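You operate a simulated robot arm through the tools that you are given. There is no shell and no other tool. Be economical: measure what you need, move in short steps, check, and stop when the job is done.

You are at the controls of a simulated two-armed robot. One attempt, no reset.

## Task
Put two of the rods from the top of the long table on the cream papers. Put the blue cloth on the top of the long table away on the top of the sloped bookcase. Take the yellow box file and put it on the glass plate. Put the red end cap on the top of the long table away on the top of the camera bench. Take the blue cone and leave it on top of the red weight. Shut the green drawer. Switch the purple lever on. Do these in any order. Set down upright: blue cone. The purple lever goes anticlockwise seen from above, to its stop.

Only the result counts: the job must be done as asked and must still hold three seconds after the hand-in. Knocking over, shifting, dropping, spilling or breaking anything else fails it. Lids that push on must go on centred and level and be pressed home; caps that screw on are set level and turned clockwise until they are tight. Flat cloth is picked up by pressing the open fingertips on it (5 to 10 N) and closing them slowly along it; thin cloth reads only 2 to 8 mm in the jaws.

## Robot
Two 7-joint arms with two-finger parallel grippers on one trunk, on a base that drives. Base frame: it is fixed to the floor where the robot stands at the start and does not move with it; the origin is under the middle of the robot, x ahead of it, y to its left, z up; the surface under the hand at the start is at about z = 0.74. Units: m, rad, N and s.
The left shoulder is at the start at [0.07, 0.134, 1.101], the right one opposite. With the tool pointing down near the work surface each hand reaches from about 0.1 to 0.64 m from the robot's upright axis, wherever it stands, measured 20 degrees to its own side. Places, roughly: blue cloth (11x7x3 cm) [0.6, 0.1, 0.8]; blue cone (5x4x5 cm) [-2.1, 2.8, 0.9]; cream papers (22x16x3 cm) [4.1, 2.9, 1]; glass plate [0.75, -0.25, 0.75]; green drawer [-1.5, 2.6, 0.7]; purple lever [-2.5, -2.4, 0.8]; red end cap (4x5x4 cm) [1.9, -0.5, 0.8]; red weight (6x6x4 cm) [-3.6, 1.8, 0.8]; rod [0.5, 0, 0.75]; top of the camera bench [-2.1, -2.6, 0.8]; top of the sloped bookcase [2, 3.1, 1]; yellow box file [0.75, 0.25, 0.75]. Payload 1.57 kg a hand.
Tool frame (each hand has its own): the origin (TCP) lies between the finger pads and is the grasp point; the fingertips stand 0.03 m ahead of it; z points along the fingers, y is the line along which they close. The gripper opens to 0.08 m. The fingers are 0.017 m wide and 0.012 m thick; the gripper's body (0.04 by 0.082 m) begins 0.08 m behind the TCP.
Orientation is that of the tool frame in the base frame, as a unit quaternion [x, y, z, w]. With the fingers straight down and closing along the base's y, the tool's x points along the base's -x, its y along +y and its z along -z.

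## Interface
- The arms move only by the tool arm_command. It takes "left_series", "right_series" or both (then of equal length, played together; a hand with none holds still); each is text: rows parted by semicolons, each of 7 numbers parted by spaces: the shift along the base's x, y, z in units of 25 mm (1.0 is 25 mm), then the turn, a rotation vector about the base's x, y, z in units of 6 degrees (1.0 is 6 degrees), then the finger opening in m, from 0 to 0.08. In form: dx dy dz rx ry rz claw; .... A call has 1 to 8 rows; each row shifts and turns the commanded pose from where the row before left it. A call with a number of a shift or a turn outside -1 to 1 is refused whole. Rows are played at 5 a second. More than 0.05 m and 0.15 rad between two rows, or a gripper value outside its range, and nothing of the call is played. Where a pose cannot be reached the arm comes as near as it can. A force on the tool above 40 N (or 10 N above the force at the start of the call, whichever is more), or a blocked arm, ends the call early, and 0.2 s more pass. Each finger travels about 0.153 m/s and halts on what it meets, pressing with about 34 N; the grip force reading is that of the motor and also rises with nothing between the fingers. The clock runs only during rows and for 0.2 s after the last one: add rows that do not move to give the fingers time. It gives the time, the measured TCP pose, the force on the tool (base axes), the opening and the grip force at its end, in the units of the frame above (readings bear some noise), with the torque about the TCP (base axes, N m) and any sound that the robot's microphone picked up.
- Cameras (640 x 400 px; columns grow to the right, rows downward): "scene" is now at [0.1332, -0.0035, 1.3203]; the picture's right is [-0.04, -1.00, 0.00], its down [-0.67, 0.02, -0.74] and it looks along [0.74, -0.03, -0.67] (base axes); focal length 260 px, centre (320, 200). "left" rides on the left gripper at [0.072, 0.007, -0.122] in its tool frame; the picture's right is [-0.09, 1.00, 0.00], its down [-0.84, -0.08, -0.54] and it looks along [-0.54, -0.05, 0.84] (tool axes); focal length 238 px, centre (320, 200). "right" rides on the right gripper at [0.072, -0.007, -0.122] in its tool frame; the picture's right is [0.09, 1.00, 0.00], its down [-0.84, 0.08, -0.54] and it looks along [-0.54, 0.05, 0.84] (tool axes); focal length 238 px, centre (320, 200). There is no depth. A picture from a camera that has moved, and an enlarged one, comes with that camera's place and axes in the base frame and with its lens.
- capture(camera): a new picture of that camera. The clock stands still meanwhile.
- slide_trunk(by): slides the trunk up (or, below 0, down) by that many m; the arms and the scene camera ride with it, the base frame stays. It gives what a move gives, with no picture.
- roll_base(legs): drives the robot by 1 to 6 legs, each [ahead, left, turn to the left] in m, m and rad, along the robot's own axes; the way and the turn of a leg run together, so that a leg with both is an arc; at most 1.5 m and 3.142 rad a leg. The arms and the cameras ride along, it lands a little off, and it stops where it bumps. It gives what a move gives.
- head_to(pan, tilt): turns the head with the scene camera to pan (to the left, within 1.501 rad either way) and tilt (down, from -0.506 to 1.204), counted from straight ahead of the robot. It gives what a move gives.
- zoom(camera, box): a new picture of the part [left, top, right, bottom] of that camera's present view, enlarged. The clock stands still meanwhile.
- hand_in(): hands the job in; it is judged then, once.

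Go step by step. Nothing tells you exact positions but the pictures and the camera data: compare them with the known pose of the tool, close in by small moves and look again before you grip or let go. The budget is 207 turns and 210 pictures, counting those below and the enlarged ones. Unless the task says otherwise, let go and move clear before handing in.

The tools are called after ">>>" by a JSON object that holds its "fn" and its "kwargs". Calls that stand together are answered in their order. arm_command: Moves the arms, as the interface text tells. Its arguments: {"type":"object","properties":{"left_series":{"type":"string"},"right_series":{"type":"string"}},"required":[]} The other tools are called the same way: slide_trunk (by) slides the trunk up or down; roll_base (legs) drives the base; head_to (pan, tilt) turns the head that bears the scene camera; capture (camera) takes a picture; zoom (camera, box) takes an enlarged picture of a part of a camera's view; hand_in () hands the job in.

At the start:

```text
time: 0.0
left_eef_pos: [0.4707, 0.1891, 1.0777]
left_ee_rot: [0.0, 1.0, -0.001, -0.001]
left_force: [0.5, 0.2, -0.2]
left_torque: [0.02, 0.0, 0.02]
left_gripper_width: 0.08
left_finger_force: 0.0
right_eef_pos: [0.4265, -0.1772, 1.0272]
right_ee_rot: [-0.001, 1.0, 0.0, 0.0]
right_force: [0.1, 0.1, -0.6]
right_torque: [-0.03, 0.04, 0.0]
right_gripper_width: 0.08
right_finger_force: 0.1
trunk travel left (down, up): [-0.675, 0.265]
robot x, y, heading: [0.0028, -0.0011, 0.001]
head pan, tilt: [-0.037, 0.737]
```

scene: 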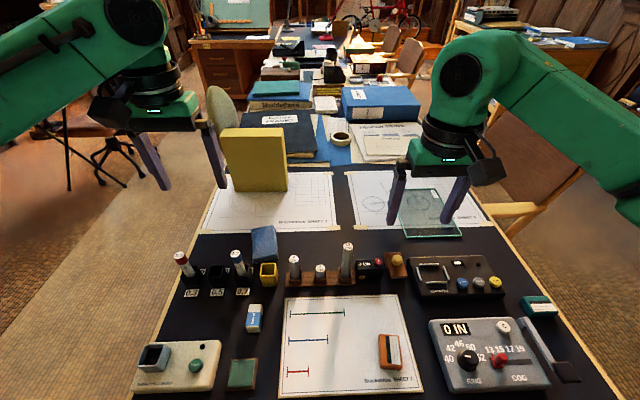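
right: 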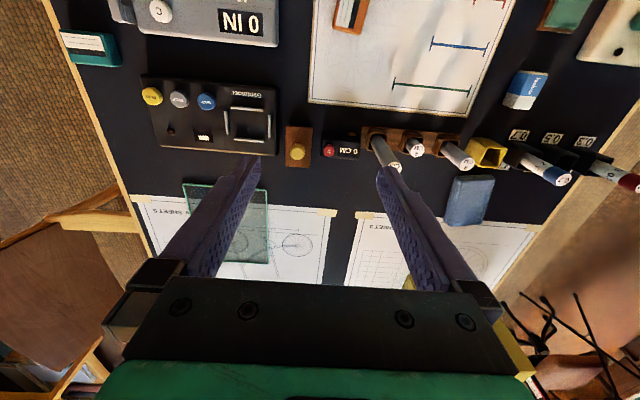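
left: 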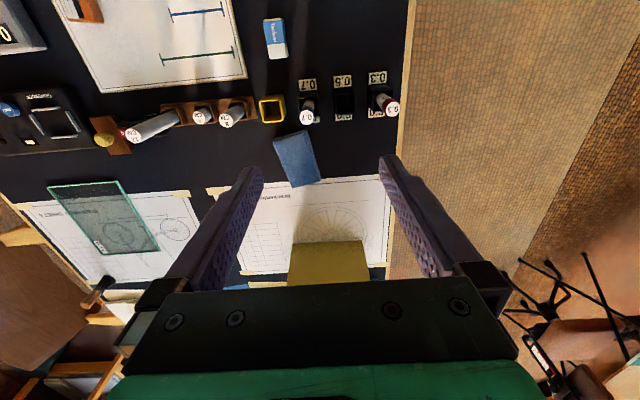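

I see the long table with the rod rack, blue cloth, yellow box file and glass plate ahead. I'll zoom in for detail first.

>>> {"fn": "zoom", "kwargs": {"camera": "scene", "box": [160, 210, 480, 410]}}

>>> {"fn": "zoom", "kwargs": {"camera": "scene", "box": [180, 0, 500, 200]}}

>>> {"fn": "zoom", "kwargs": {"camera": "left", "box": [80, 60, 400, 260]}}

```text
refused: 410 is not a number from 0 to 400
```

```text
2.00 times, centred on (340, 100) of scene
camera zoom: at [0.1332, -0.0035, 1.3203], right [-0.04, -1.0, 0.0], down [-0.67, 0.02, -0.74], along [0.74, -0.03, -0.67], focal length 520 px, centre (280, 400)
```

zoom: 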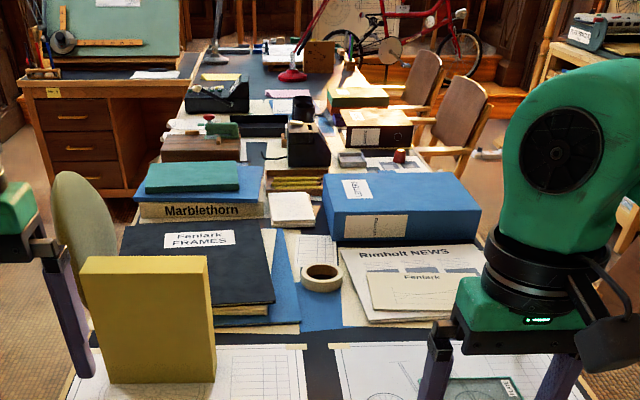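

```text
2.00 times, centred on (240, 160) of left
camera zoom: at [0.3983, 0.1948, 1.1988], right [0.09, 1.0, 0.0], down [0.84, -0.08, 0.54], along [0.54, -0.05, -0.84], focal length 477 px, centre (480, 280)
```

zoom: 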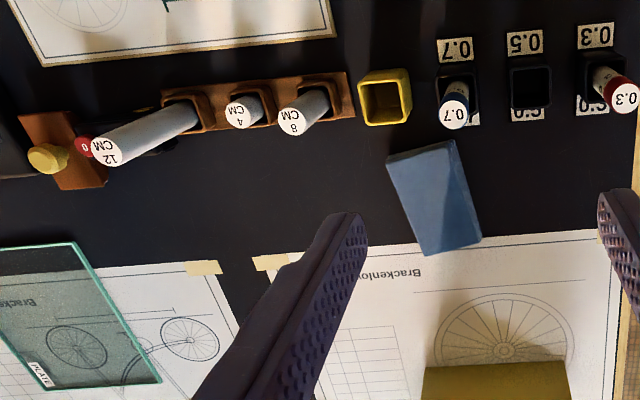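

>>> {"fn": "zoom", "kwargs": {"camera": "scene", "box": [160, 200, 480, 400]}}

>>> {"fn": "zoom", "kwargs": {"camera": "scene", "box": [180, 80, 340, 240]}}

```text
2.00 times, centred on (320, 300) of scene
camera zoom: at [0.1332, -0.0035, 1.3203], right [-0.04, -1.0, 0.0], down [-0.67, 0.02, -0.74], along [0.74, -0.03, -0.67], focal length 520 px, centre (320, 0)
```

zoom: 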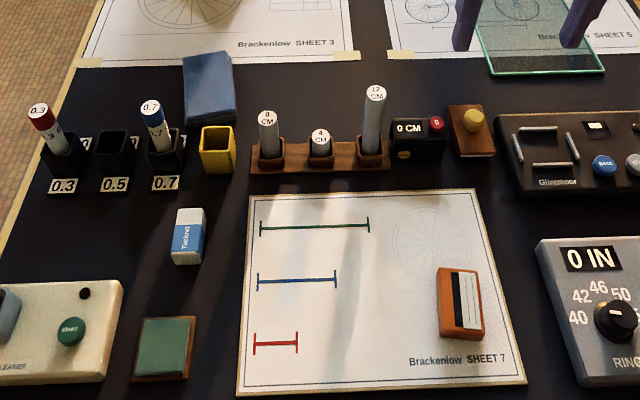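

```text
2.50 times, centred on (260, 160) of scene
camera zoom: at [0.1332, -0.0035, 1.3203], right [-0.04, -1.0, 0.0], down [-0.67, 0.02, -0.74], along [0.74, -0.03, -0.67], focal length 650 px, centre (470, 300)
```

zoom: 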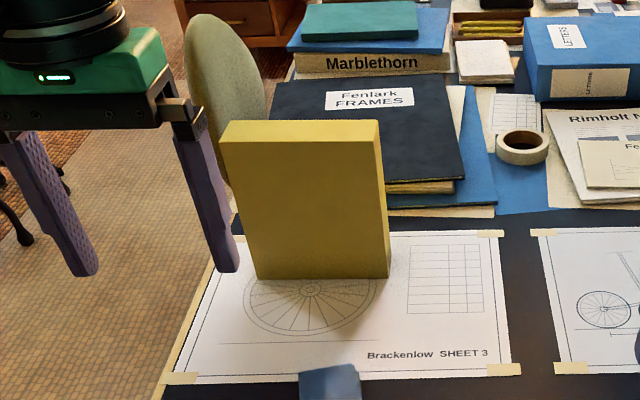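

Yellow box file stands at about (0.857, 0.173), 18 cm wide, 5.5 cm thick, top z≈0.947; the plate is about (0.705, -0.345). I look around for free floor next to the table.

>>> {"fn": "head_to", "kwargs": {"pan": 0.9, "tilt": 0.55}}

>>> {"fn": "capture", "kwargs": {"camera": "scene"}}

>>> {"fn": "head_to", "kwargs": {"pan": -0.9, "tilt": 0.55}}

>>> {"fn": "capture", "kwargs": {"camera": "scene"}}

>>> {"fn": "head_to", "kwargs": {"pan": 0, "tilt": 1.2}}

>>> {"fn": "capture", "kwargs": {"camera": "scene"}}

```text
time: 1.2
left_eef_pos: [0.4695, 0.1889, 1.0756]
left_ee_rot: [0.0, 1.0, 0.0, 0.0]
left_force: [0.2, -0.8, 0.6]
left_torque: [0.0, -0.02, -0.01]
left_gripper_width: 0.0797
left_finger_force: 0.1
right_eef_pos: [0.4256, -0.1779, 1.0267]
right_ee_rot: [0.0, 1.0, 0.0, 0.0]
right_force: [-0.1, -0.3, 0.5]
right_torque: [0.01, -0.01, -0.01]
right_gripper_width: 0.0799
right_finger_force: 0.2
trunk travel left (down, up): [-0.675, 0.265]
robot x, y, heading: [0.0003, -0.0003, 0.002]
head pan, tilt: [0.901, 0.55]
```

```text
202 pictures are left
camera scene: at [0.1057, 0.0698, 1.3365], right [0.78, -0.62, 0.0], down [-0.33, -0.41, -0.85], along [0.53, 0.67, -0.52], focal length 260 px, centre (320, 200)
```

scene: 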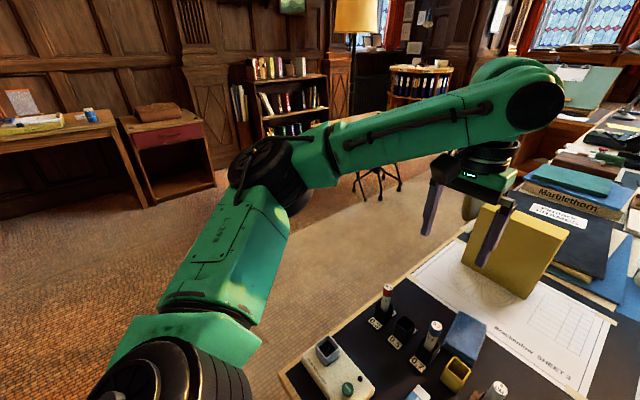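

```text
time: 3.0
left_eef_pos: [0.4697, 0.1874, 1.0761]
left_ee_rot: [0.0, 1.0, -0.001, -0.001]
left_force: [0.5, 0.4, 0.5]
left_torque: [0.05, -0.04, 0.01]
left_gripper_width: 0.0798
left_finger_force: 0.0
right_eef_pos: [0.4264, -0.1764, 1.0253]
right_ee_rot: [0.001, 1.0, 0.0, 0.0]
right_force: [0.5, 0.5, 0.2]
right_torque: [-0.02, 0.02, -0.02]
right_gripper_width: 0.0799
right_finger_force: 0.0
trunk travel left (down, up): [-0.675, 0.265]
robot x, y, heading: [-0.0019, -0.0054, -0.002]
head pan, tilt: [-0.901, 0.55]
```

```text
201 pictures are left
camera scene: at [0.1057, -0.0708, 1.3365], right [-0.78, -0.62, 0.0], down [-0.33, 0.41, -0.85], along [0.53, -0.67, -0.52], focal length 260 px, centre (320, 200)
```

scene: 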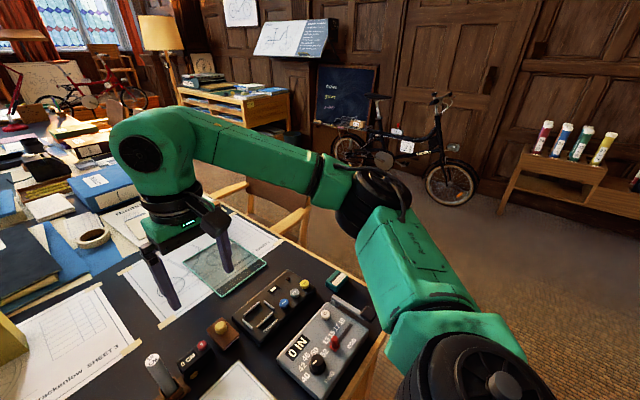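

```text
time: 4.2
left_eef_pos: [0.47, 0.189, 1.0764]
left_ee_rot: [0.0, 1.0, -0.001, -0.001]
left_force: [-0.2, -0.8, -0.5]
left_torque: [0.0, 0.03, 0.02]
left_gripper_width: 0.0797
left_finger_force: 0.0
right_eef_pos: [0.4265, -0.1774, 1.0255]
right_ee_rot: [0.001, 1.0, 0.0, -0.001]
right_force: [-0.1, 0.0, 0.2]
right_torque: [0.01, -0.03, 0.01]
right_gripper_width: 0.0799
right_finger_force: 0.1
trunk travel left (down, up): [-0.675, 0.265]
robot x, y, heading: [-0.0012, -0.0017, -0.0]
head pan, tilt: [0.0, 1.201]
```

```text
200 pictures are left
camera scene: at [0.1058, -0.0006, 1.2874], right [0.0, -1.0, 0.0], down [-0.93, 0.0, -0.36], along [0.36, 0.0, -0.93], focal length 260 px, centre (320, 200)
```

scene: 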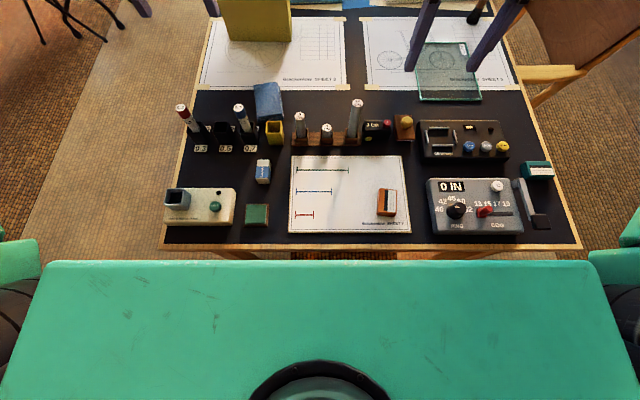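

Floor on the left side of the table looks clear. I'll back off, slide left, turn to face the table side, and strafe so the left hand comes over the yellow box.

>>> {"fn": "roll_base", "kwargs": {"legs": [[-0.3, 0, 0], [0, 0.645, 0], [0, 0, -1.571], [0, 0.9, 0]]}}

>>> {"fn": "head_to", "kwargs": {"pan": 0.2, "tilt": 0.9}}

>>> {"fn": "capture", "kwargs": {"camera": "scene"}}

>>> {"fn": "capture", "kwargs": {"camera": "left"}}

```text
time: 17.8
left_eef_pos: [0.7848, 0.1504, 1.0767]
left_ee_rot: [0.717, 0.697, 0.0, -0.001]
left_force: [0.9, 0.1, 1.0]
left_torque: [0.0, 0.01, 0.01]
left_gripper_width: 0.08
left_finger_force: 0.0
right_eef_pos: [0.4219, 0.2028, 1.0265]
right_ee_rot: [0.716, 0.698, 0.001, 0.0]
right_force: [0.7, -0.1, -0.2]
right_torque: [0.02, 0.01, -0.01]
right_gripper_width: 0.0799
right_finger_force: 0.1
trunk travel left (down, up): [-0.675, 0.265]
robot x, y, heading: [0.6067, 0.6216, -1.599]
head pan, tilt: [0.0, 1.201]
```

```text
time: 18.6
left_eef_pos: [0.7844, 0.1497, 1.0768]
left_ee_rot: [0.717, 0.697, 0.0, -0.002]
left_force: [-0.3, -0.2, -0.5]
left_torque: [-0.01, 0.0, 0.0]
left_gripper_width: 0.0801
left_finger_force: 0.0
right_eef_pos: [0.4206, 0.2036, 1.0258]
right_ee_rot: [0.717, 0.697, 0.0, -0.001]
right_force: [0.2, -0.3, 0.6]
right_torque: [-0.01, -0.02, 0.01]
right_gripper_width: 0.08
right_finger_force: 0.1
trunk travel left (down, up): [-0.675, 0.265]
robot x, y, heading: [0.6079, 0.6269, -1.596]
head pan, tilt: [0.201, 0.901]
```

```text
199 pictures are left
camera scene: at [0.6209, 0.4996, 1.3072], right [-0.99, -0.17, 0.0], down [-0.13, 0.77, -0.62], along [0.11, -0.61, -0.78], focal length 260 px, centre (320, 200)
```

scene: 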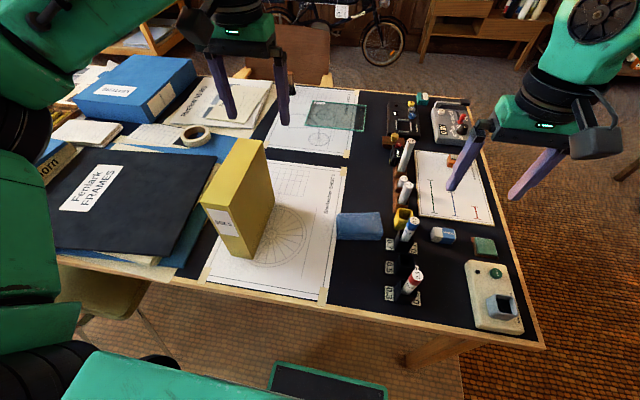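

```text
198 pictures are left
camera left: at [0.7945, 0.2207, 1.1988], right [0.99, -0.12, 0.0], down [-0.1, -0.84, 0.54], along [-0.07, -0.54, -0.84], focal length 238 px, centre (320, 200)
```

left: 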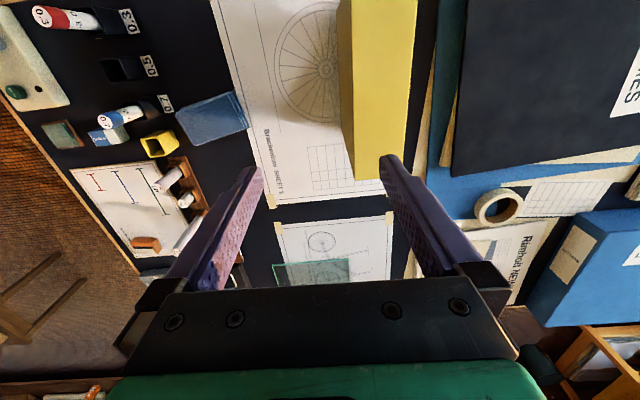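

The box top spans x≈0.82–0.877, y≈0.08–0.265. I move the left hand over its centre and check.

>>> {"fn": "arm_command", "kwargs": {"left_series": "0.9 0.3 0 0 0 0.24 0.08; 0.9 0.3 0 0 0 0 0.08; 0.84 0.33 0 0 0 0 0.08; 0 0 -0.6 0 0 0 0.08; 0 0 0 0 0 0 0.08"}}

>>> {"fn": "capture", "kwargs": {"camera": "left"}}

>>> {"fn": "capture", "kwargs": {"camera": "scene"}}

```text
time: 19.8
left_eef_pos: [0.8513, 0.1733, 1.062]
left_ee_rot: [0.707, 0.707, 0.0, -0.002]
left_force: [0.3, -0.1, 0.5]
left_torque: [0.03, 0.01, 0.02]
left_gripper_width: 0.0799
left_finger_force: 0.0
right_eef_pos: [0.4213, 0.2031, 1.0262]
right_ee_rot: [0.717, 0.697, -0.001, 0.0]
right_force: [0.3, -0.3, -0.6]
right_torque: [0.0, 0.01, -0.03]
right_gripper_width: 0.0799
right_finger_force: 0.1
trunk travel left (down, up): [-0.675, 0.265]
robot x, y, heading: [0.6076, 0.6236, -1.6]
head pan, tilt: [0.201, 0.901]
```

```text
197 pictures are left
camera left: at [0.8585, 0.2445, 1.1838], right [1.0, -0.09, 0.0], down [-0.08, -0.84, 0.54], along [-0.05, -0.54, -0.84], focal length 238 px, centre (320, 200)
```

left: 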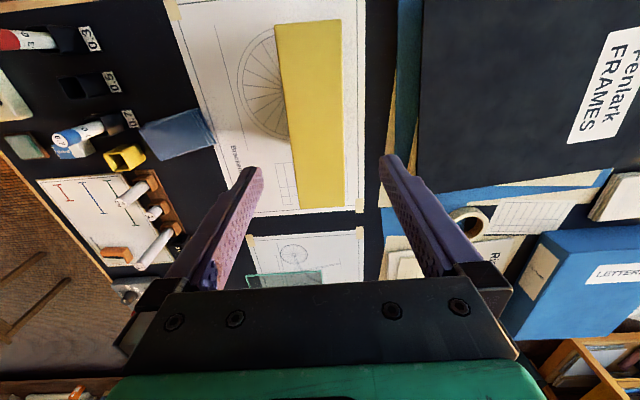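

```text
196 pictures are left
camera scene: at [0.6207, 0.4997, 1.3072], right [-0.99, -0.17, 0.0], down [-0.13, 0.77, -0.62], along [0.11, -0.61, -0.78], focal length 260 px, centre (320, 200)
```

scene: 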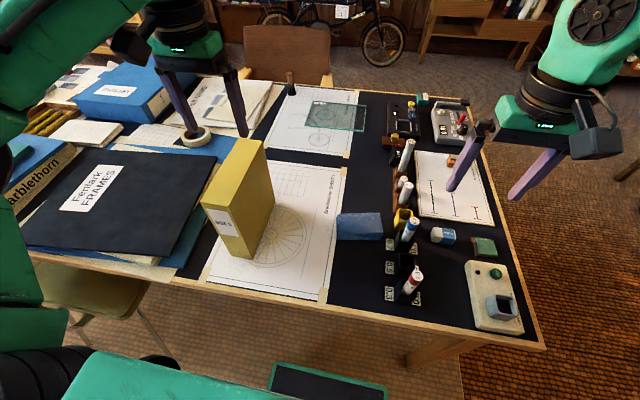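

Box centre ≈(0.847, 0.172) matches the hand. I descend straight and close.

>>> {"fn": "arm_command", "kwargs": {"left_series": "-0.16 0 -0.92 0 0 0 0.08; 0 0 -0.92 0 0 0 0.08; 0 0 -0.92 0 0 0 0.08; 0 0 -0.92 0 0 0 0.08; 0 0 -0.92 0 0 0 0.08; 0 0 -0.92 0 0 0 0.08; 0 0 -0.92 0 0 0 0.08"}}

>>> {"fn": "capture", "kwargs": {"camera": "left"}}

```text
time: 21.4
left_eef_pos: [0.8476, 0.1741, 0.8995]
left_ee_rot: [0.708, 0.706, 0.0, -0.001]
left_force: [0.3, -0.7, -0.3]
left_torque: [0.03, 0.03, 0.01]
left_gripper_width: 0.08
left_finger_force: 0.1
right_eef_pos: [0.4212, 0.2027, 1.0254]
right_ee_rot: [0.717, 0.697, 0.0, 0.0]
right_force: [-0.3, -0.4, -0.3]
right_torque: [0.01, -0.01, -0.02]
right_gripper_width: 0.08
right_finger_force: 0.0
trunk travel left (down, up): [-0.675, 0.265]
robot x, y, heading: [0.6107, 0.626, -1.597]
head pan, tilt: [0.201, 0.901]
```

```text
195 pictures are left
camera left: at [0.855, 0.2441, 1.0219], right [1.0, -0.09, 0.0], down [-0.08, -0.84, 0.54], along [-0.05, -0.54, -0.84], focal length 238 px, centre (320, 200)
```

left: 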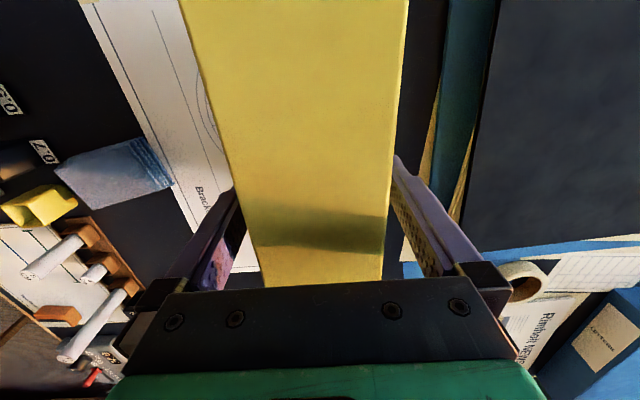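

Fingers straddle the box with clearance on both sides; closing, then lifting a little.

>>> {"fn": "arm_command", "kwargs": {"left_series": "0 0 0 0 0 0 0.065; 0 0 0 0 0 0 0.05; 0 0 0 0 0 0 0.04; 0 0 0 0 0 0 0.04; 0 0 0.4 0 0 0 0.04; 0 0 0.8 0 0 0 0.04; 0 0 1 0 0 0 0.04; 0 0 1 0 0 0 0.04"}}

>>> {"fn": "capture", "kwargs": {"camera": "scene"}}

```text
time: 23.2
left_eef_pos: [0.8488, 0.172, 0.9793]
left_ee_rot: [0.708, 0.706, 0.001, -0.002]
left_force: [0.6, 0.0, -6.4]
left_torque: [0.0, -0.01, 0.02]
left_gripper_width: 0.0552
left_finger_force: 34.1
right_eef_pos: [0.4214, 0.2024, 1.0266]
right_ee_rot: [0.717, 0.697, 0.0, 0.0]
right_force: [-0.2, -0.3, -0.6]
right_torque: [0.02, 0.0, -0.02]
right_gripper_width: 0.08
right_finger_force: 0.0
trunk travel left (down, up): [-0.675, 0.265]
robot x, y, heading: [0.6091, 0.6203, -1.599]
head pan, tilt: [0.201, 0.901]
```

```text
194 pictures are left
camera scene: at [0.6211, 0.4988, 1.3071], right [-0.99, -0.17, 0.0], down [-0.14, 0.77, -0.62], along [0.11, -0.61, -0.78], focal length 260 px, centre (320, 200)
```

scene: 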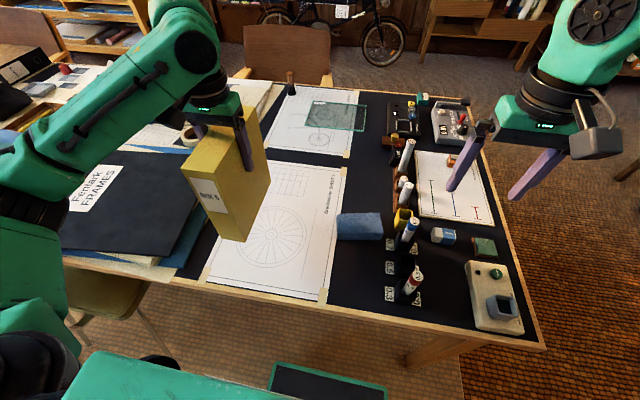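

Box file is held (≈0.65 kg). I raise the trunk and drive it around the front of the table to the right side, with hands high.

>>> {"fn": "slide_trunk", "kwargs": {"by": 0.2}}

>>> {"fn": "arm_command", "kwargs": {"right_series": "0 0.8 1 0 0 0 0.08; 0 0.8 1 0 0 0 0.08; 0 0.8 1 0 0 0 0.08; 0 0.8 1 0 0 0 0.08; 0 0.8 1 0 0 0 0.08"}}

>>> {"fn": "roll_base", "kwargs": {"legs": [[0, -0.95, 0], [0, 0, 1.599], [0, -0.8, 0], [0, -0.77, 0]]}}

>>> {"fn": "head_to", "kwargs": {"pan": 0.3, "tilt": 0.8}}

>>> {"fn": "capture", "kwargs": {"camera": "scene"}}

```text
time: 25.3
left_eef_pos: [0.8487, 0.1718, 1.1787]
left_ee_rot: [0.708, 0.706, 0.0, -0.002]
left_force: [-0.4, 0.3, -6.8]
left_torque: [0.0, -0.01, -0.01]
left_gripper_width: 0.055
left_finger_force: 34.1
right_eef_pos: [0.4217, 0.2025, 1.225]
right_ee_rot: [0.717, 0.697, 0.0, 0.0]
right_force: [-0.4, -0.2, 0.3]
right_torque: [-0.01, -0.03, -0.01]
right_gripper_width: 0.0799
right_finger_force: 0.0
trunk travel left (down, up): [-0.875, 0.065]
robot x, y, heading: [0.6077, 0.6251, -1.6]
head pan, tilt: [0.201, 0.901]
```

```text
time: 26.5
left_eef_pos: [0.8483, 0.1742, 1.1789]
left_ee_rot: [0.707, 0.707, 0.001, -0.001]
left_force: [0.3, 0.1, -7.0]
left_torque: [-0.03, 0.0, -0.01]
left_gripper_width: 0.0553
left_finger_force: 34.1
right_eef_pos: [0.4225, 0.3044, 1.3512]
right_ee_rot: [0.717, 0.697, 0.0, -0.001]
right_force: [0.9, 0.7, -0.7]
right_torque: [-0.02, -0.03, -0.02]
right_gripper_width: 0.08
right_finger_force: 0.0
trunk travel left (down, up): [-0.875, 0.065]
robot x, y, heading: [0.6101, 0.6227, -1.6]
head pan, tilt: [0.201, 0.901]
```

```text
time: 43.1
left_eef_pos: [0.0596, -0.6886, 1.1793]
left_ee_rot: [0.003, 1.0, -0.002, -0.001]
left_force: [0.4, -0.5, -6.2]
left_torque: [-0.02, 0.02, 0.0]
left_gripper_width: 0.0549
left_finger_force: 34.3
right_eef_pos: [-0.0737, -1.1146, 1.3508]
right_ee_rot: [0.016, 1.0, -0.001, 0.0]
right_force: [0.2, 0.7, -0.5]
right_torque: [-0.02, -0.02, 0.05]
right_gripper_width: 0.0798
right_finger_force: 0.1
trunk travel left (down, up): [-0.875, 0.065]
robot x, y, heading: [-0.3979, -0.9272, -0.03]
head pan, tilt: [0.201, 0.901]
```

```text
time: 43.7
left_eef_pos: [0.0586, -0.6907, 1.1787]
left_ee_rot: [0.001, 1.0, 0.0, -0.002]
left_force: [-0.1, 0.8, -7.9]
left_torque: [-0.02, 0.0, -0.01]
left_gripper_width: 0.0547
left_finger_force: 34.2
right_eef_pos: [-0.0746, -1.1161, 1.3499]
right_ee_rot: [0.016, 1.0, 0.0, 0.0]
right_force: [-0.1, -0.6, -1.0]
right_torque: [-0.02, -0.03, 0.03]
right_gripper_width: 0.0799
right_finger_force: 0.1
trunk travel left (down, up): [-0.875, 0.065]
robot x, y, heading: [-0.3939, -0.9269, -0.032]
head pan, tilt: [0.3, 0.799]
```

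```text
193 pictures are left
camera scene: at [-0.2664, -0.9068, 1.5149], right [0.27, -0.96, 0.0], down [-0.69, -0.19, -0.7], along [0.67, 0.18, -0.72], focal length 260 px, centre (320, 200)
```

scene: 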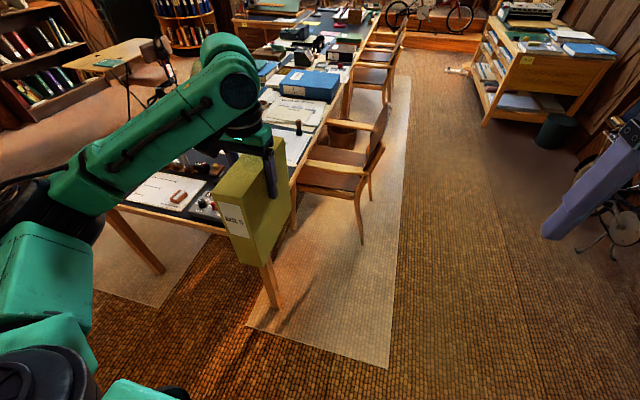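

>>> {"fn": "roll_base", "kwargs": {"legs": [[0.8, 0.0, 0], [0, 0.08, 0.71]]}}

>>> {"fn": "capture", "kwargs": {"camera": "scene"}}

>>> {"fn": "capture", "kwargs": {"camera": "left"}}

```text
time: 49.9
left_eef_pos: [0.5806, -0.4032, 1.1792]
left_ee_rot: [-0.344, 0.939, -0.001, -0.001]
left_force: [-0.5, 0.2, -6.8]
left_torque: [0.01, 0.02, 0.02]
left_gripper_width: 0.0546
left_finger_force: 33.9
right_eef_pos: [0.7562, -0.814, 1.349]
right_ee_rot: [-0.331, 0.944, 0.0, 0.0]
right_force: [-1.3, -0.6, 0.5]
right_torque: [-0.04, -0.01, 0.01]
right_gripper_width: 0.0797
right_finger_force: 0.0
trunk travel left (down, up): [-0.875, 0.065]
robot x, y, heading: [0.3844, -0.8751, 0.678]
head pan, tilt: [0.3, 0.799]
```

```text
192 pictures are left
camera scene: at [0.4741, -0.7789, 1.515], right [0.83, -0.56, 0.0], down [-0.4, -0.59, -0.7], along [0.39, 0.58, -0.72], focal length 260 px, centre (320, 200)
```

scene: 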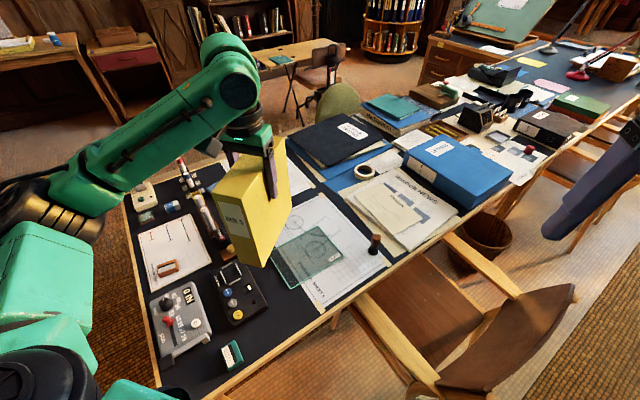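

```text
191 pictures are left
camera left: at [0.5224, -0.4444, 1.3017], right [-0.57, 0.82, 0.0], down [0.69, 0.48, 0.54], along [0.44, 0.31, -0.84], focal length 238 px, centre (320, 200)
```

left: 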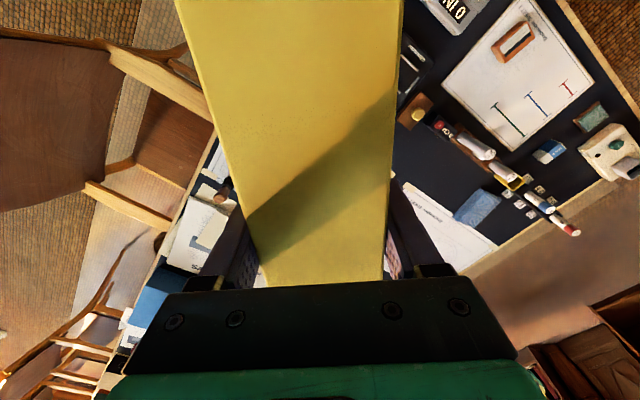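

The plate is centred at about (0.707, −0.347). I turn the box square to the plate and move above it.

>>> {"fn": "arm_command", "kwargs": {"left_series": "0.62 0.28 0 0 0 -0.84 0.04; 0.62 0.28 0 0 0 -0.84 0.04; 0.62 0.28 0 0 0 -0.84 0.04; 0.62 0.28 0 0 0 -0.84 0.04; 0.62 0.28 0 0 0 -0.84 0.04; 0.62 0.28 0 0 0 -0.84 0.04; 0.62 0.28 0 0 0 -0.84 0.04; 0.62 0.28 0 0 0 -0.82 0.04"}}

>>> {"fn": "slide_trunk", "kwargs": {"by": -0.2}}

>>> {"fn": "capture", "kwargs": {"camera": "scene"}}

```text
time: 51.7
left_eef_pos: [0.7056, -0.3487, 1.1765]
left_ee_rot: [0.002, 1.0, -0.002, -0.003]
left_force: [0.9, 0.6, -6.5]
left_torque: [0.01, 0.02, -0.05]
left_gripper_width: 0.055
left_finger_force: 33.8
right_eef_pos: [0.756, -0.8122, 1.3498]
right_ee_rot: [-0.331, 0.944, 0.0, -0.001]
right_force: [0.6, -0.6, 0.3]
right_torque: [-0.02, 0.0, -0.03]
right_gripper_width: 0.08
right_finger_force: 0.0
trunk travel left (down, up): [-0.875, 0.065]
robot x, y, heading: [0.3899, -0.8766, 0.674]
head pan, tilt: [0.3, 0.799]
```

```text
time: 53.9
left_eef_pos: [0.7054, -0.347, 0.9775]
left_ee_rot: [0.001, 1.0, -0.002, -0.002]
left_force: [-0.4, 0.2, -6.6]
left_torque: [-0.01, 0.03, -0.01]
left_gripper_width: 0.0547
left_finger_force: 34.0
right_eef_pos: [0.7558, -0.8131, 1.1507]
right_ee_rot: [-0.33, 0.944, 0.0, 0.0]
right_force: [-0.4, -0.4, 0.0]
right_torque: [-0.04, -0.03, 0.02]
right_gripper_width: 0.08
right_finger_force: 0.0
trunk travel left (down, up): [-0.675, 0.265]
robot x, y, heading: [0.3909, -0.8776, 0.675]
head pan, tilt: [0.3, 0.799]
```

```text
190 pictures are left
camera scene: at [0.4733, -0.7778, 1.315], right [0.83, -0.56, 0.0], down [-0.4, -0.59, -0.7], along [0.39, 0.58, -0.72], focal length 260 px, centre (320, 200)
```

scene: 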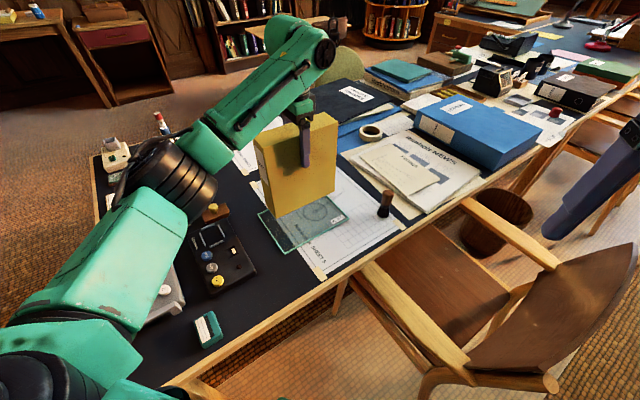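

Aligned. I descend to just above the plate and then slowly to contact.

>>> {"fn": "arm_command", "kwargs": {"left_series": "0 0 -0.9 0 0 0 0.04; 0 0 -0.9 0 0 0 0.04; 0 0 -0.6 0 0 0 0.04; 0 0 -0.1 0 0 0 0.04; 0 0 -0.1 0 0 0 0.04; 0 0 0 0 0 0 0.04"}}

>>> {"fn": "zoom", "kwargs": {"camera": "scene", "box": [200, 90, 400, 290]}}

```text
time: 55.3
left_eef_pos: [0.704, -0.3463, 0.9126]
left_ee_rot: [0.001, 1.0, -0.002, -0.002]
left_force: [-0.4, 0.1, -7.7]
left_torque: [0.02, 0.0, 0.01]
left_gripper_width: 0.0548
left_finger_force: 33.9
right_eef_pos: [0.7562, -0.8121, 1.1492]
right_ee_rot: [-0.33, 0.944, 0.0, 0.0]
right_force: [-0.1, -1.0, 0.3]
right_torque: [-0.02, 0.0, 0.02]
right_gripper_width: 0.0798
right_finger_force: 0.2
trunk travel left (down, up): [-0.675, 0.265]
robot x, y, heading: [0.3905, -0.8784, 0.676]
head pan, tilt: [0.3, 0.799]
```

```text
2.00 times, centred on (300, 190) of scene
camera zoom: at [0.4734, -0.7777, 1.3149], right [0.83, -0.56, 0.0], down [-0.4, -0.59, -0.7], along [0.39, 0.58, -0.72], focal length 520 px, centre (360, 220)
```

zoom: 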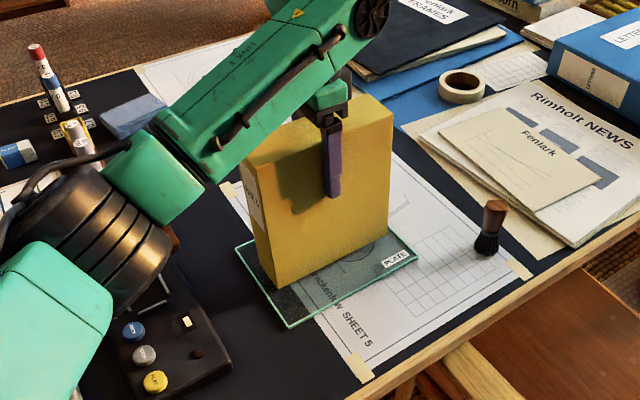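

>>> {"fn": "arm_command", "kwargs": {"left_series": "0 0 -0.08 0 0 0 0.04; 0 0 -0.08 0 0 0 0.04; 0 0 -0.08 0 0 0 0.04; 0 0 0 0 0 0 0.04"}}

```text
time: 56.3
left_eef_pos: [0.7044, -0.3471, 0.9064]
left_ee_rot: [0.001, 1.0, -0.001, -0.002]
left_force: [-0.8, -0.3, -7.5]
left_torque: [0.0, 0.0, -0.03]
left_gripper_width: 0.0552
left_finger_force: 33.9
right_eef_pos: [0.7562, -0.8128, 1.1503]
right_ee_rot: [-0.331, 0.944, 0.0, 0.001]
right_force: [-0.1, 0.2, -0.5]
right_torque: [0.01, 0.03, 0.02]
right_gripper_width: 0.08
right_finger_force: 0.0
trunk travel left (down, up): [-0.675, 0.265]
robot x, y, heading: [0.3902, -0.8756, 0.673]
head pan, tilt: [0.3, 0.799]
```

>>> {"fn": "arm_command", "kwargs": {"left_series": "0 0 -0.08 0 0 0 0.04; 0 0 -0.08 0 0 0 0.04; 0 0 0 0 0 0 0.04"}}

>>> {"fn": "zoom", "kwargs": {"camera": "scene", "box": [200, 90, 400, 290]}}

```text
time: 57.1
left_eef_pos: [0.7047, -0.347, 0.9051]
left_ee_rot: [0.001, 1.0, 0.0, 0.0]
left_force: [1.9, 4.6, 6.6]
left_torque: [0.54, 0.93, -0.37]
left_gripper_width: 0.055
left_finger_force: 34.2
right_eef_pos: [0.7552, -0.8133, 1.1501]
right_ee_rot: [-0.331, 0.944, 0.0, 0.0]
right_force: [0.2, 0.1, 0.6]
right_torque: [-0.04, -0.01, 0.02]
right_gripper_width: 0.0799
right_finger_force: 0.0
trunk travel left (down, up): [-0.675, 0.265]
robot x, y, heading: [0.3888, -0.8766, 0.674]
head pan, tilt: [0.3, 0.799]
```

```text
2.00 times, centred on (300, 190) of scene
camera zoom: at [0.4727, -0.7793, 1.3153], right [0.83, -0.56, 0.0], down [-0.4, -0.59, -0.7], along [0.39, 0.58, -0.72], focal length 520 px, centre (360, 220)
```

zoom: 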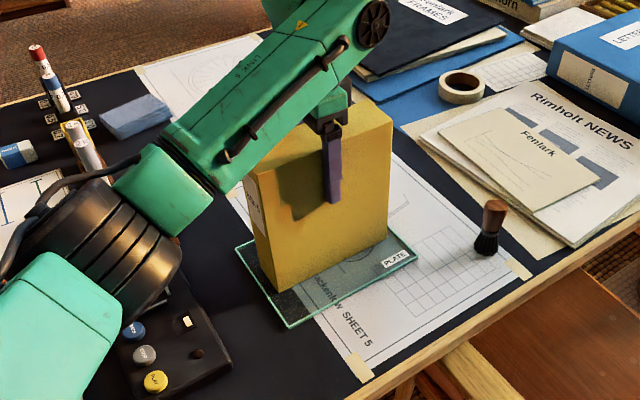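

Contact made. Release and rise.

>>> {"fn": "arm_command", "kwargs": {"left_series": "0 0 0 0 0 0 0.062; 0 0 0 0 0 0 0.078; 0 0 0 0 0 0 0.08; 0 0 0.6 0 0 0 0.08; 0 0 1 0 0 0 0.08; 0 0 1 0 0 0 0.08; 0 0 1 0 0 0 0.08"}}

>>> {"fn": "slide_trunk", "kwargs": {"by": 0.15}}

>>> {"fn": "capture", "kwargs": {"camera": "scene"}}

```text
time: 58.7
left_eef_pos: [0.7038, -0.3494, 0.994]
left_ee_rot: [0.0, 1.0, -0.001, -0.001]
left_force: [-0.3, -0.5, 0.0]
left_torque: [0.04, 0.0, -0.01]
left_gripper_width: 0.0802
left_finger_force: 0.0
right_eef_pos: [0.7555, -0.8137, 1.1496]
right_ee_rot: [-0.331, 0.944, 0.001, 0.001]
right_force: [0.1, -0.6, 0.6]
right_torque: [0.02, -0.01, -0.01]
right_gripper_width: 0.0802
right_finger_force: 0.0
trunk travel left (down, up): [-0.675, 0.265]
robot x, y, heading: [0.3912, -0.8743, 0.677]
head pan, tilt: [0.3, 0.799]
```

```text
time: 60.5
left_eef_pos: [0.7047, -0.3481, 1.1442]
left_ee_rot: [0.002, 1.0, -0.001, -0.002]
left_force: [-0.2, 0.3, -0.4]
left_torque: [0.03, 0.01, 0.04]
left_gripper_width: 0.0802
left_finger_force: 0.0
right_eef_pos: [0.7547, -0.8136, 1.3006]
right_ee_rot: [-0.33, 0.944, 0.0, 0.0]
right_force: [0.7, 0.3, -0.2]
right_torque: [-0.01, 0.0, 0.01]
right_gripper_width: 0.08
right_finger_force: 0.0
trunk travel left (down, up): [-0.825, 0.115]
robot x, y, heading: [0.3866, -0.8782, 0.668]
head pan, tilt: [0.3, 0.799]
```

```text
187 pictures are left
camera scene: at [0.4727, -0.7791, 1.4651], right [0.83, -0.56, 0.0], down [-0.4, -0.59, -0.7], along [0.39, 0.58, -0.72], focal length 260 px, centre (320, 200)
```

scene: 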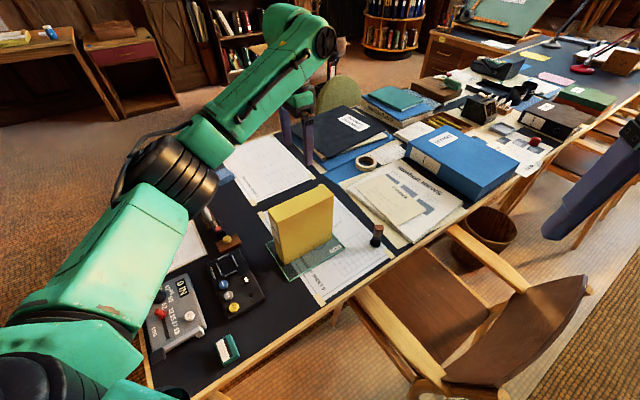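

The box file stands on the plate. Next I drive back to the front of the table for the rods, squaring the left hand meanwhile.

>>> {"fn": "roll_base", "kwargs": {"legs": [[0, 0, -0.67], [-0.7, 0, 0], [0, 0.86, 0], [0.28, 0, 0]]}}

>>> {"fn": "head_to", "kwargs": {"pan": 0, "tilt": 0.95}}

>>> {"fn": "arm_command", "kwargs": {"left_series": "-0.5 -0.5 0 0 0 0.92 0.08; -0.5 -0.5 0 0 0 0.92 0.08; -0.5 -0.5 0 0 0 0.92 0.08; -0.5 -0.5 0 0 0 0.92 0.08; -0.5 -0.5 0 0 0 0.92 0.08; -0.5 0 0 0 0 0.92 0.08; -0.5 0 0 0 0 0.92 0.08; 0 0 0 0 0 0 0.08", "right_series": "0.8 0.6 -0.8 0 0 0 0.05; 0.8 0.6 -0.8 0 0 0 0.05; 0.8 0.6 -0.8 0 0 0 0.05; 0.8 0.6 -0.8 0 0 0 0.05; 0.8 0.5 -0.8 0 0 0 0.05; 0.8 0.3 -0.8 0 0 0 0.05; 0.8 0 -0.8 0 0 0 0.05; 0 0 -0.6 0 0 0 0.05"}}

>>> {"fn": "capture", "kwargs": {"camera": "scene"}}

>>> {"fn": "capture", "kwargs": {"camera": "right"}}

```text
time: 71.9
left_eef_pos: [0.5525, 0.186, 1.1452]
left_ee_rot: [0.34, 0.94, 0.0, 0.001]
left_force: [-0.4, -0.3, -0.4]
left_torque: [0.02, -0.01, -0.01]
left_gripper_width: 0.0799
left_finger_force: 0.2
right_eef_pos: [0.2939, -0.2039, 1.3001]
right_ee_rot: [0.009, 1.0, 0.0, 0.002]
right_force: [-0.3, 0.2, 0.3]
right_torque: [-0.01, 0.0, -0.03]
right_gripper_width: 0.08
right_finger_force: 0.0
trunk travel left (down, up): [-0.825, 0.115]
robot x, y, heading: [-0.0263, -0.0193, -0.019]
head pan, tilt: [0.3, 0.799]
```

```text
time: 72.7
left_eef_pos: [0.5545, 0.1855, 1.1428]
left_ee_rot: [0.34, 0.94, 0.0, -0.003]
left_force: [-0.8, -0.6, 0.6]
left_torque: [-0.02, -0.02, 0.0]
left_gripper_width: 0.0801
left_finger_force: 0.0
right_eef_pos: [0.2979, -0.205, 1.3008]
right_ee_rot: [0.009, 1.0, -0.001, 0.0]
right_force: [0.4, 0.5, 0.0]
right_torque: [-0.01, 0.02, -0.01]
right_gripper_width: 0.0801
right_finger_force: 0.0
trunk travel left (down, up): [-0.825, 0.115]
robot x, y, heading: [-0.0251, -0.0181, -0.015]
head pan, tilt: [0.0, 0.949]
```

```text
time: 74.5
left_eef_pos: [0.4678, 0.1212, 1.1435]
left_ee_rot: [0.01, 1.0, -0.001, -0.001]
left_force: [0.3, -0.3, 0.0]
left_torque: [0.04, 0.0, 0.02]
left_gripper_width: 0.0797
left_finger_force: 0.0
right_eef_pos: [0.4362, -0.1239, 1.1449]
right_ee_rot: [0.009, 1.0, 0.0, 0.001]
right_force: [0.3, 0.4, -0.3]
right_torque: [0.01, 0.0, -0.01]
right_gripper_width: 0.0501
right_finger_force: 0.0
trunk travel left (down, up): [-0.825, 0.115]
robot x, y, heading: [-0.0234, -0.0212, -0.02]
head pan, tilt: [0.0, 0.949]
```

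```text
186 pictures are left
camera scene: at [0.098, -0.0221, 1.4536], right [-0.02, -1.0, 0.0], down [-0.81, 0.02, -0.58], along [0.58, -0.01, -0.81], focal length 260 px, centre (320, 200)
```

scene: 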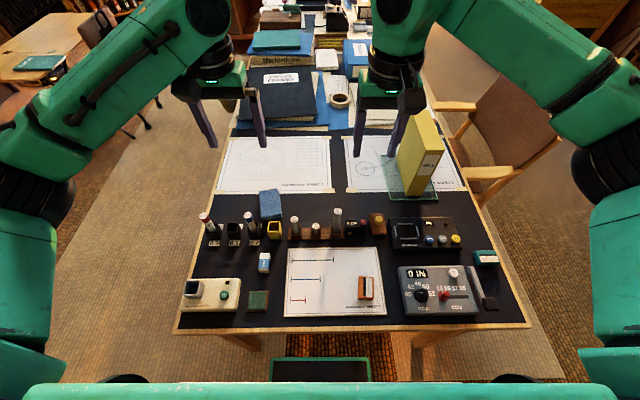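

```text
185 pictures are left
camera right: at [0.3634, -0.1289, 1.2672], right [-0.07, 1.0, 0.0], down [0.84, 0.06, 0.54], along [0.54, 0.04, -0.84], focal length 238 px, centre (320, 200)
```

right: 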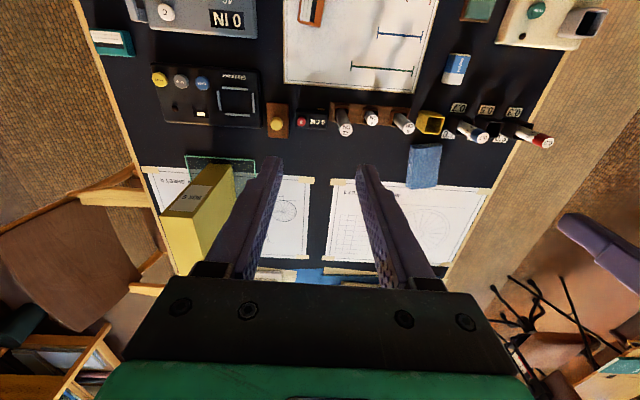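

Rods are at x≈0.476: 8 cm at y≈0.036, 4 cm at −0.02, 12 cm at −0.076. Right hand goes above the 12 cm rod.

>>> {"fn": "arm_command", "kwargs": {"right_series": "0.4 0.48 -1 0 0 0 0.05; 0.4 0.48 -1 0 0 0 0.05; 0.4 0.48 -1 0 0 0 0.05; 0.4 0.48 -1 0 0 0 0.05; 0 0 -1 0 0 0 0.05; 0 0 -1 0 0 0 0.05; 0 0 -1 0 0 0 0.05; 0 0 -0.9 0 0 0 0.05"}}

>>> {"fn": "capture", "kwargs": {"camera": "right"}}

>>> {"fn": "zoom", "kwargs": {"camera": "scene", "box": [240, 160, 440, 310]}}

```text
time: 76.3
left_eef_pos: [0.4663, 0.1238, 1.1447]
left_ee_rot: [0.011, 1.0, -0.002, -0.001]
left_force: [-0.2, 0.0, 0.5]
left_torque: [0.0, -0.01, -0.01]
left_gripper_width: 0.08
left_finger_force: 0.0
right_eef_pos: [0.4773, -0.0755, 0.9499]
right_ee_rot: [0.009, 1.0, 0.0, -0.001]
right_force: [0.6, 0.2, 0.2]
right_torque: [0.01, 0.0, 0.02]
right_gripper_width: 0.0501
right_finger_force: 0.0
trunk travel left (down, up): [-0.825, 0.115]
robot x, y, heading: [-0.0226, -0.0161, -0.017]
head pan, tilt: [0.0, 0.949]
```

```text
184 pictures are left
camera right: at [0.4034, -0.0815, 1.0714], right [-0.07, 1.0, 0.0], down [0.84, 0.06, 0.54], along [0.54, 0.04, -0.84], focal length 238 px, centre (320, 200)
```

right: 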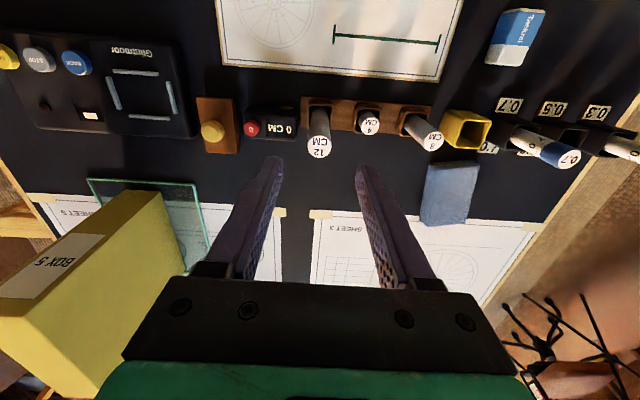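

```text
2.67 times, centred on (340, 235) of scene
camera zoom: at [0.098, -0.0218, 1.4536], right [-0.02, -1.0, 0.0], down [-0.81, 0.01, -0.58], along [0.58, -0.01, -0.81], focal length 693 px, centre (267, 107)
```

zoom: 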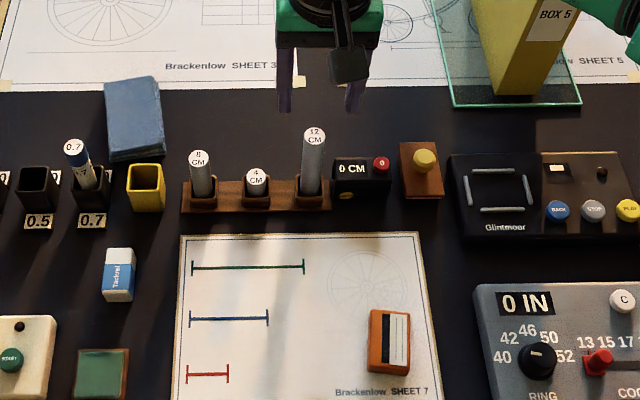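

>>> {"fn": "arm_command", "kwargs": {"right_series": "0 0 -1 0 0 0 0.05; 0 0 -1 0 0 0 0.05; 0 0 -1 0 0 0 0.05; 0 0 -0.6 0 0 0 0.05; 0 0 -0.5 0 0 0 0.05; 0 0 0 0 0 0 0.05"}}

>>> {"fn": "capture", "kwargs": {"camera": "right"}}

>>> {"fn": "zoom", "kwargs": {"camera": "scene", "box": [240, 160, 440, 310]}}

```text
time: 77.7
left_eef_pos: [0.4665, 0.1247, 1.1431]
left_ee_rot: [0.011, 1.0, -0.001, -0.002]
left_force: [0.2, -1.0, -0.4]
left_torque: [0.0, -0.02, -0.02]
left_gripper_width: 0.0801
left_finger_force: 0.0
right_eef_pos: [0.4747, -0.0772, 0.8455]
right_ee_rot: [0.009, 1.0, 0.0, 0.0]
right_force: [0.2, 0.0, -0.2]
right_torque: [-0.02, -0.02, 0.01]
right_gripper_width: 0.0502
right_finger_force: 0.0
trunk travel left (down, up): [-0.825, 0.115]
robot x, y, heading: [-0.0257, -0.0176, -0.021]
head pan, tilt: [0.0, 0.949]
```

```text
182 pictures are left
camera right: at [0.4035, -0.082, 0.9667], right [-0.07, 1.0, 0.0], down [0.84, 0.06, 0.54], along [0.54, 0.04, -0.84], focal length 238 px, centre (320, 200)
```

right: 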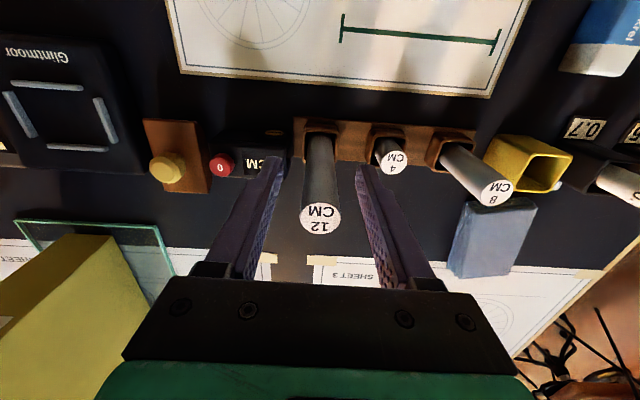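

```text
2.67 times, centred on (340, 235) of scene
camera zoom: at [0.0976, -0.0216, 1.4536], right [-0.02, -1.0, 0.0], down [-0.81, 0.01, -0.58], along [0.58, -0.01, -0.81], focal length 693 px, centre (267, 107)
```

zoom: 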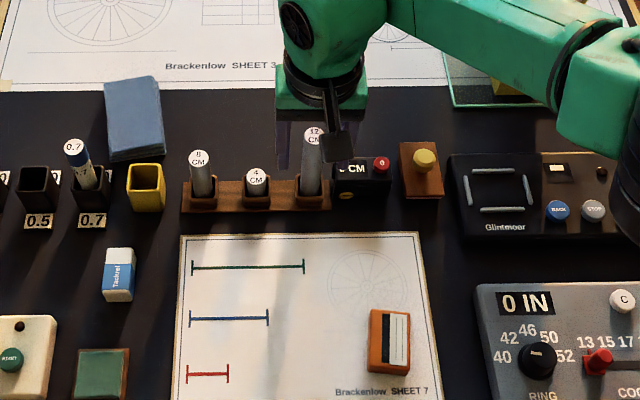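

Rod centred between the pads. Close, then lift straight out.

>>> {"fn": "arm_command", "kwargs": {"right_series": "0 0 0 0 0 0 0.03; 0 0 0 0 0 0 0.008; 0 0 0 0 0 0 0.008; 0 0 0.5 0 0 0 0.008; 0 0 1 0 0 0 0.008; 0 0 1 0 0 0 0.008; 0 0 1 0 0 0 0.008; 0 0 1 0 0 0 0.008"}}

>>> {"fn": "capture", "kwargs": {"camera": "right"}}

```text
time: 79.5
left_eef_pos: [0.466, 0.1232, 1.1441]
left_ee_rot: [0.011, 1.0, -0.001, -0.001]
left_force: [0.3, -0.5, 0.8]
left_torque: [0.02, 0.01, 0.02]
left_gripper_width: 0.0802
left_finger_force: 0.2
right_eef_pos: [0.4795, -0.0765, 0.9569]
right_ee_rot: [0.009, 1.0, -0.001, 0.001]
right_force: [1.0, 0.5, -1.1]
right_torque: [-0.01, -0.02, 0.01]
right_gripper_width: 0.0208
right_finger_force: 34.1
trunk travel left (down, up): [-0.825, 0.115]
robot x, y, heading: [-0.0242, -0.0164, -0.017]
head pan, tilt: [0.0, 0.949]
```

```text
180 pictures are left
camera right: at [0.4064, -0.0819, 1.0799], right [-0.07, 1.0, 0.0], down [0.84, 0.06, 0.54], along [0.54, 0.04, -0.84], focal length 238 px, centre (320, 200)
```

right: 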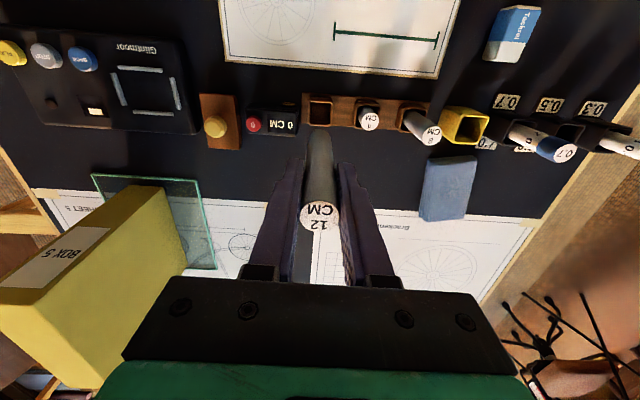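

Rod 12 is out. Right hand moves aside while the left hand goes over the 8 cm rod.

>>> {"fn": "arm_command", "kwargs": {"left_series": "0.06 0 -1 0 0 0 0.06; 0.06 0 -1 0 0 0 0.06; 0.06 -0.4 -1 0 0 0 0.06; 0.06 -0.5 -1 0 0 0 0.06; 0.06 -0.6 -1 0 0 0 0.06; 0.06 -0.6 -1 0 0 0 0.06; 0.06 -0.6 -0.8 0 0 0 0.06; 0.06 -0.6 -0.5 0 0 0 0.06", "right_series": "0 -0.8 0.8 0 0 0 0.008; 0 -0.8 0.8 0 0 0 0.008; 0 -0.8 0.8 0 0 0 0.008; 0 -0.8 0.8 0 0 0 0.008; 0 -0.8 0 0 0 0 0.008; 0 -0.8 0 0 0 0 0.008; 0 -0.5 0 0 0 0 0.008; 0 0 0 0 0 0 0.008"}}

>>> {"fn": "capture", "kwargs": {"camera": "left"}}

```text
time: 81.3
left_eef_pos: [0.4803, 0.0395, 0.9603]
left_ee_rot: [0.01, 1.0, -0.001, -0.002]
left_force: [-0.5, 0.1, 0.3]
left_torque: [0.0, 0.01, 0.02]
left_gripper_width: 0.0601
left_finger_force: 0.0
right_eef_pos: [0.4765, -0.2097, 1.0372]
right_ee_rot: [0.009, 1.0, 0.001, 0.0]
right_force: [0.0, -1.0, -1.5]
right_torque: [-0.01, 0.04, 0.02]
right_gripper_width: 0.021
right_finger_force: 34.2
trunk travel left (down, up): [-0.825, 0.115]
robot x, y, heading: [-0.0262, -0.0188, -0.019]
head pan, tilt: [0.0, 0.949]
```

```text
179 pictures are left
camera left: at [0.409, 0.047, 1.0827], right [0.11, 0.99, 0.0], down [0.84, -0.09, 0.54], along [0.54, -0.06, -0.84], focal length 238 px, centre (320, 200)
```

left: 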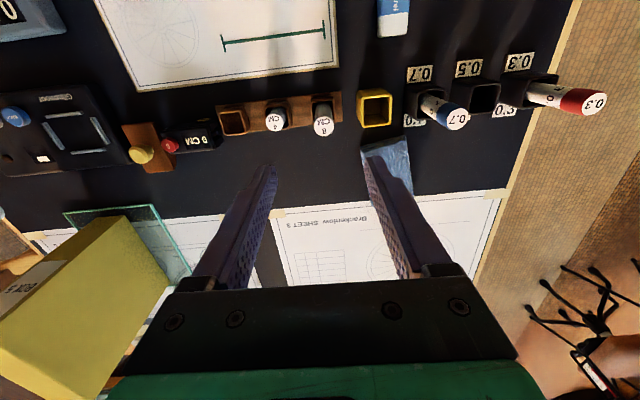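

>>> {"fn": "arm_command", "kwargs": {"left_series": "-0.05 0.05 -1 0 0 0 0.046; 0 0 -1 0 0 0 0.046; 0 0 -1 0 0 0 0.046; 0 0 -1 0 0 0 0.046; 0 0 -1 0 0 0 0.046; 0 0 -0.6 0 0 0 0.046; 0 0 0 0 0 0 0.046"}}

>>> {"fn": "capture", "kwargs": {"camera": "left"}}

```text
time: 82.9
left_eef_pos: [0.4767, 0.0425, 0.8213]
left_ee_rot: [0.011, 1.0, -0.001, -0.001]
left_force: [-0.5, 0.4, 0.0]
left_torque: [0.02, 0.0, -0.02]
left_gripper_width: 0.0461
left_finger_force: 0.0
right_eef_pos: [0.4769, -0.2088, 1.0355]
right_ee_rot: [0.01, 1.0, 0.0, 0.0]
right_force: [-1.6, -0.5, -2.0]
right_torque: [-0.02, 0.0, 0.02]
right_gripper_width: 0.0207
right_finger_force: 34.2
trunk travel left (down, up): [-0.825, 0.115]
robot x, y, heading: [-0.0263, -0.0179, -0.013]
head pan, tilt: [0.0, 0.949]
```

```text
178 pictures are left
camera left: at [0.4065, 0.0492, 0.9437], right [0.11, 0.99, 0.0], down [0.84, -0.09, 0.54], along [0.54, -0.06, -0.84], focal length 238 px, centre (320, 200)
```

left: 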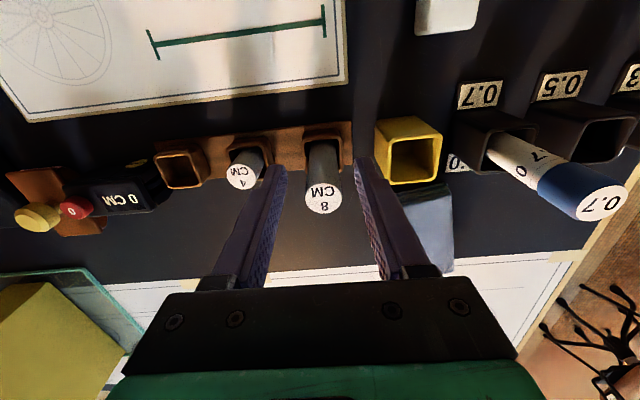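

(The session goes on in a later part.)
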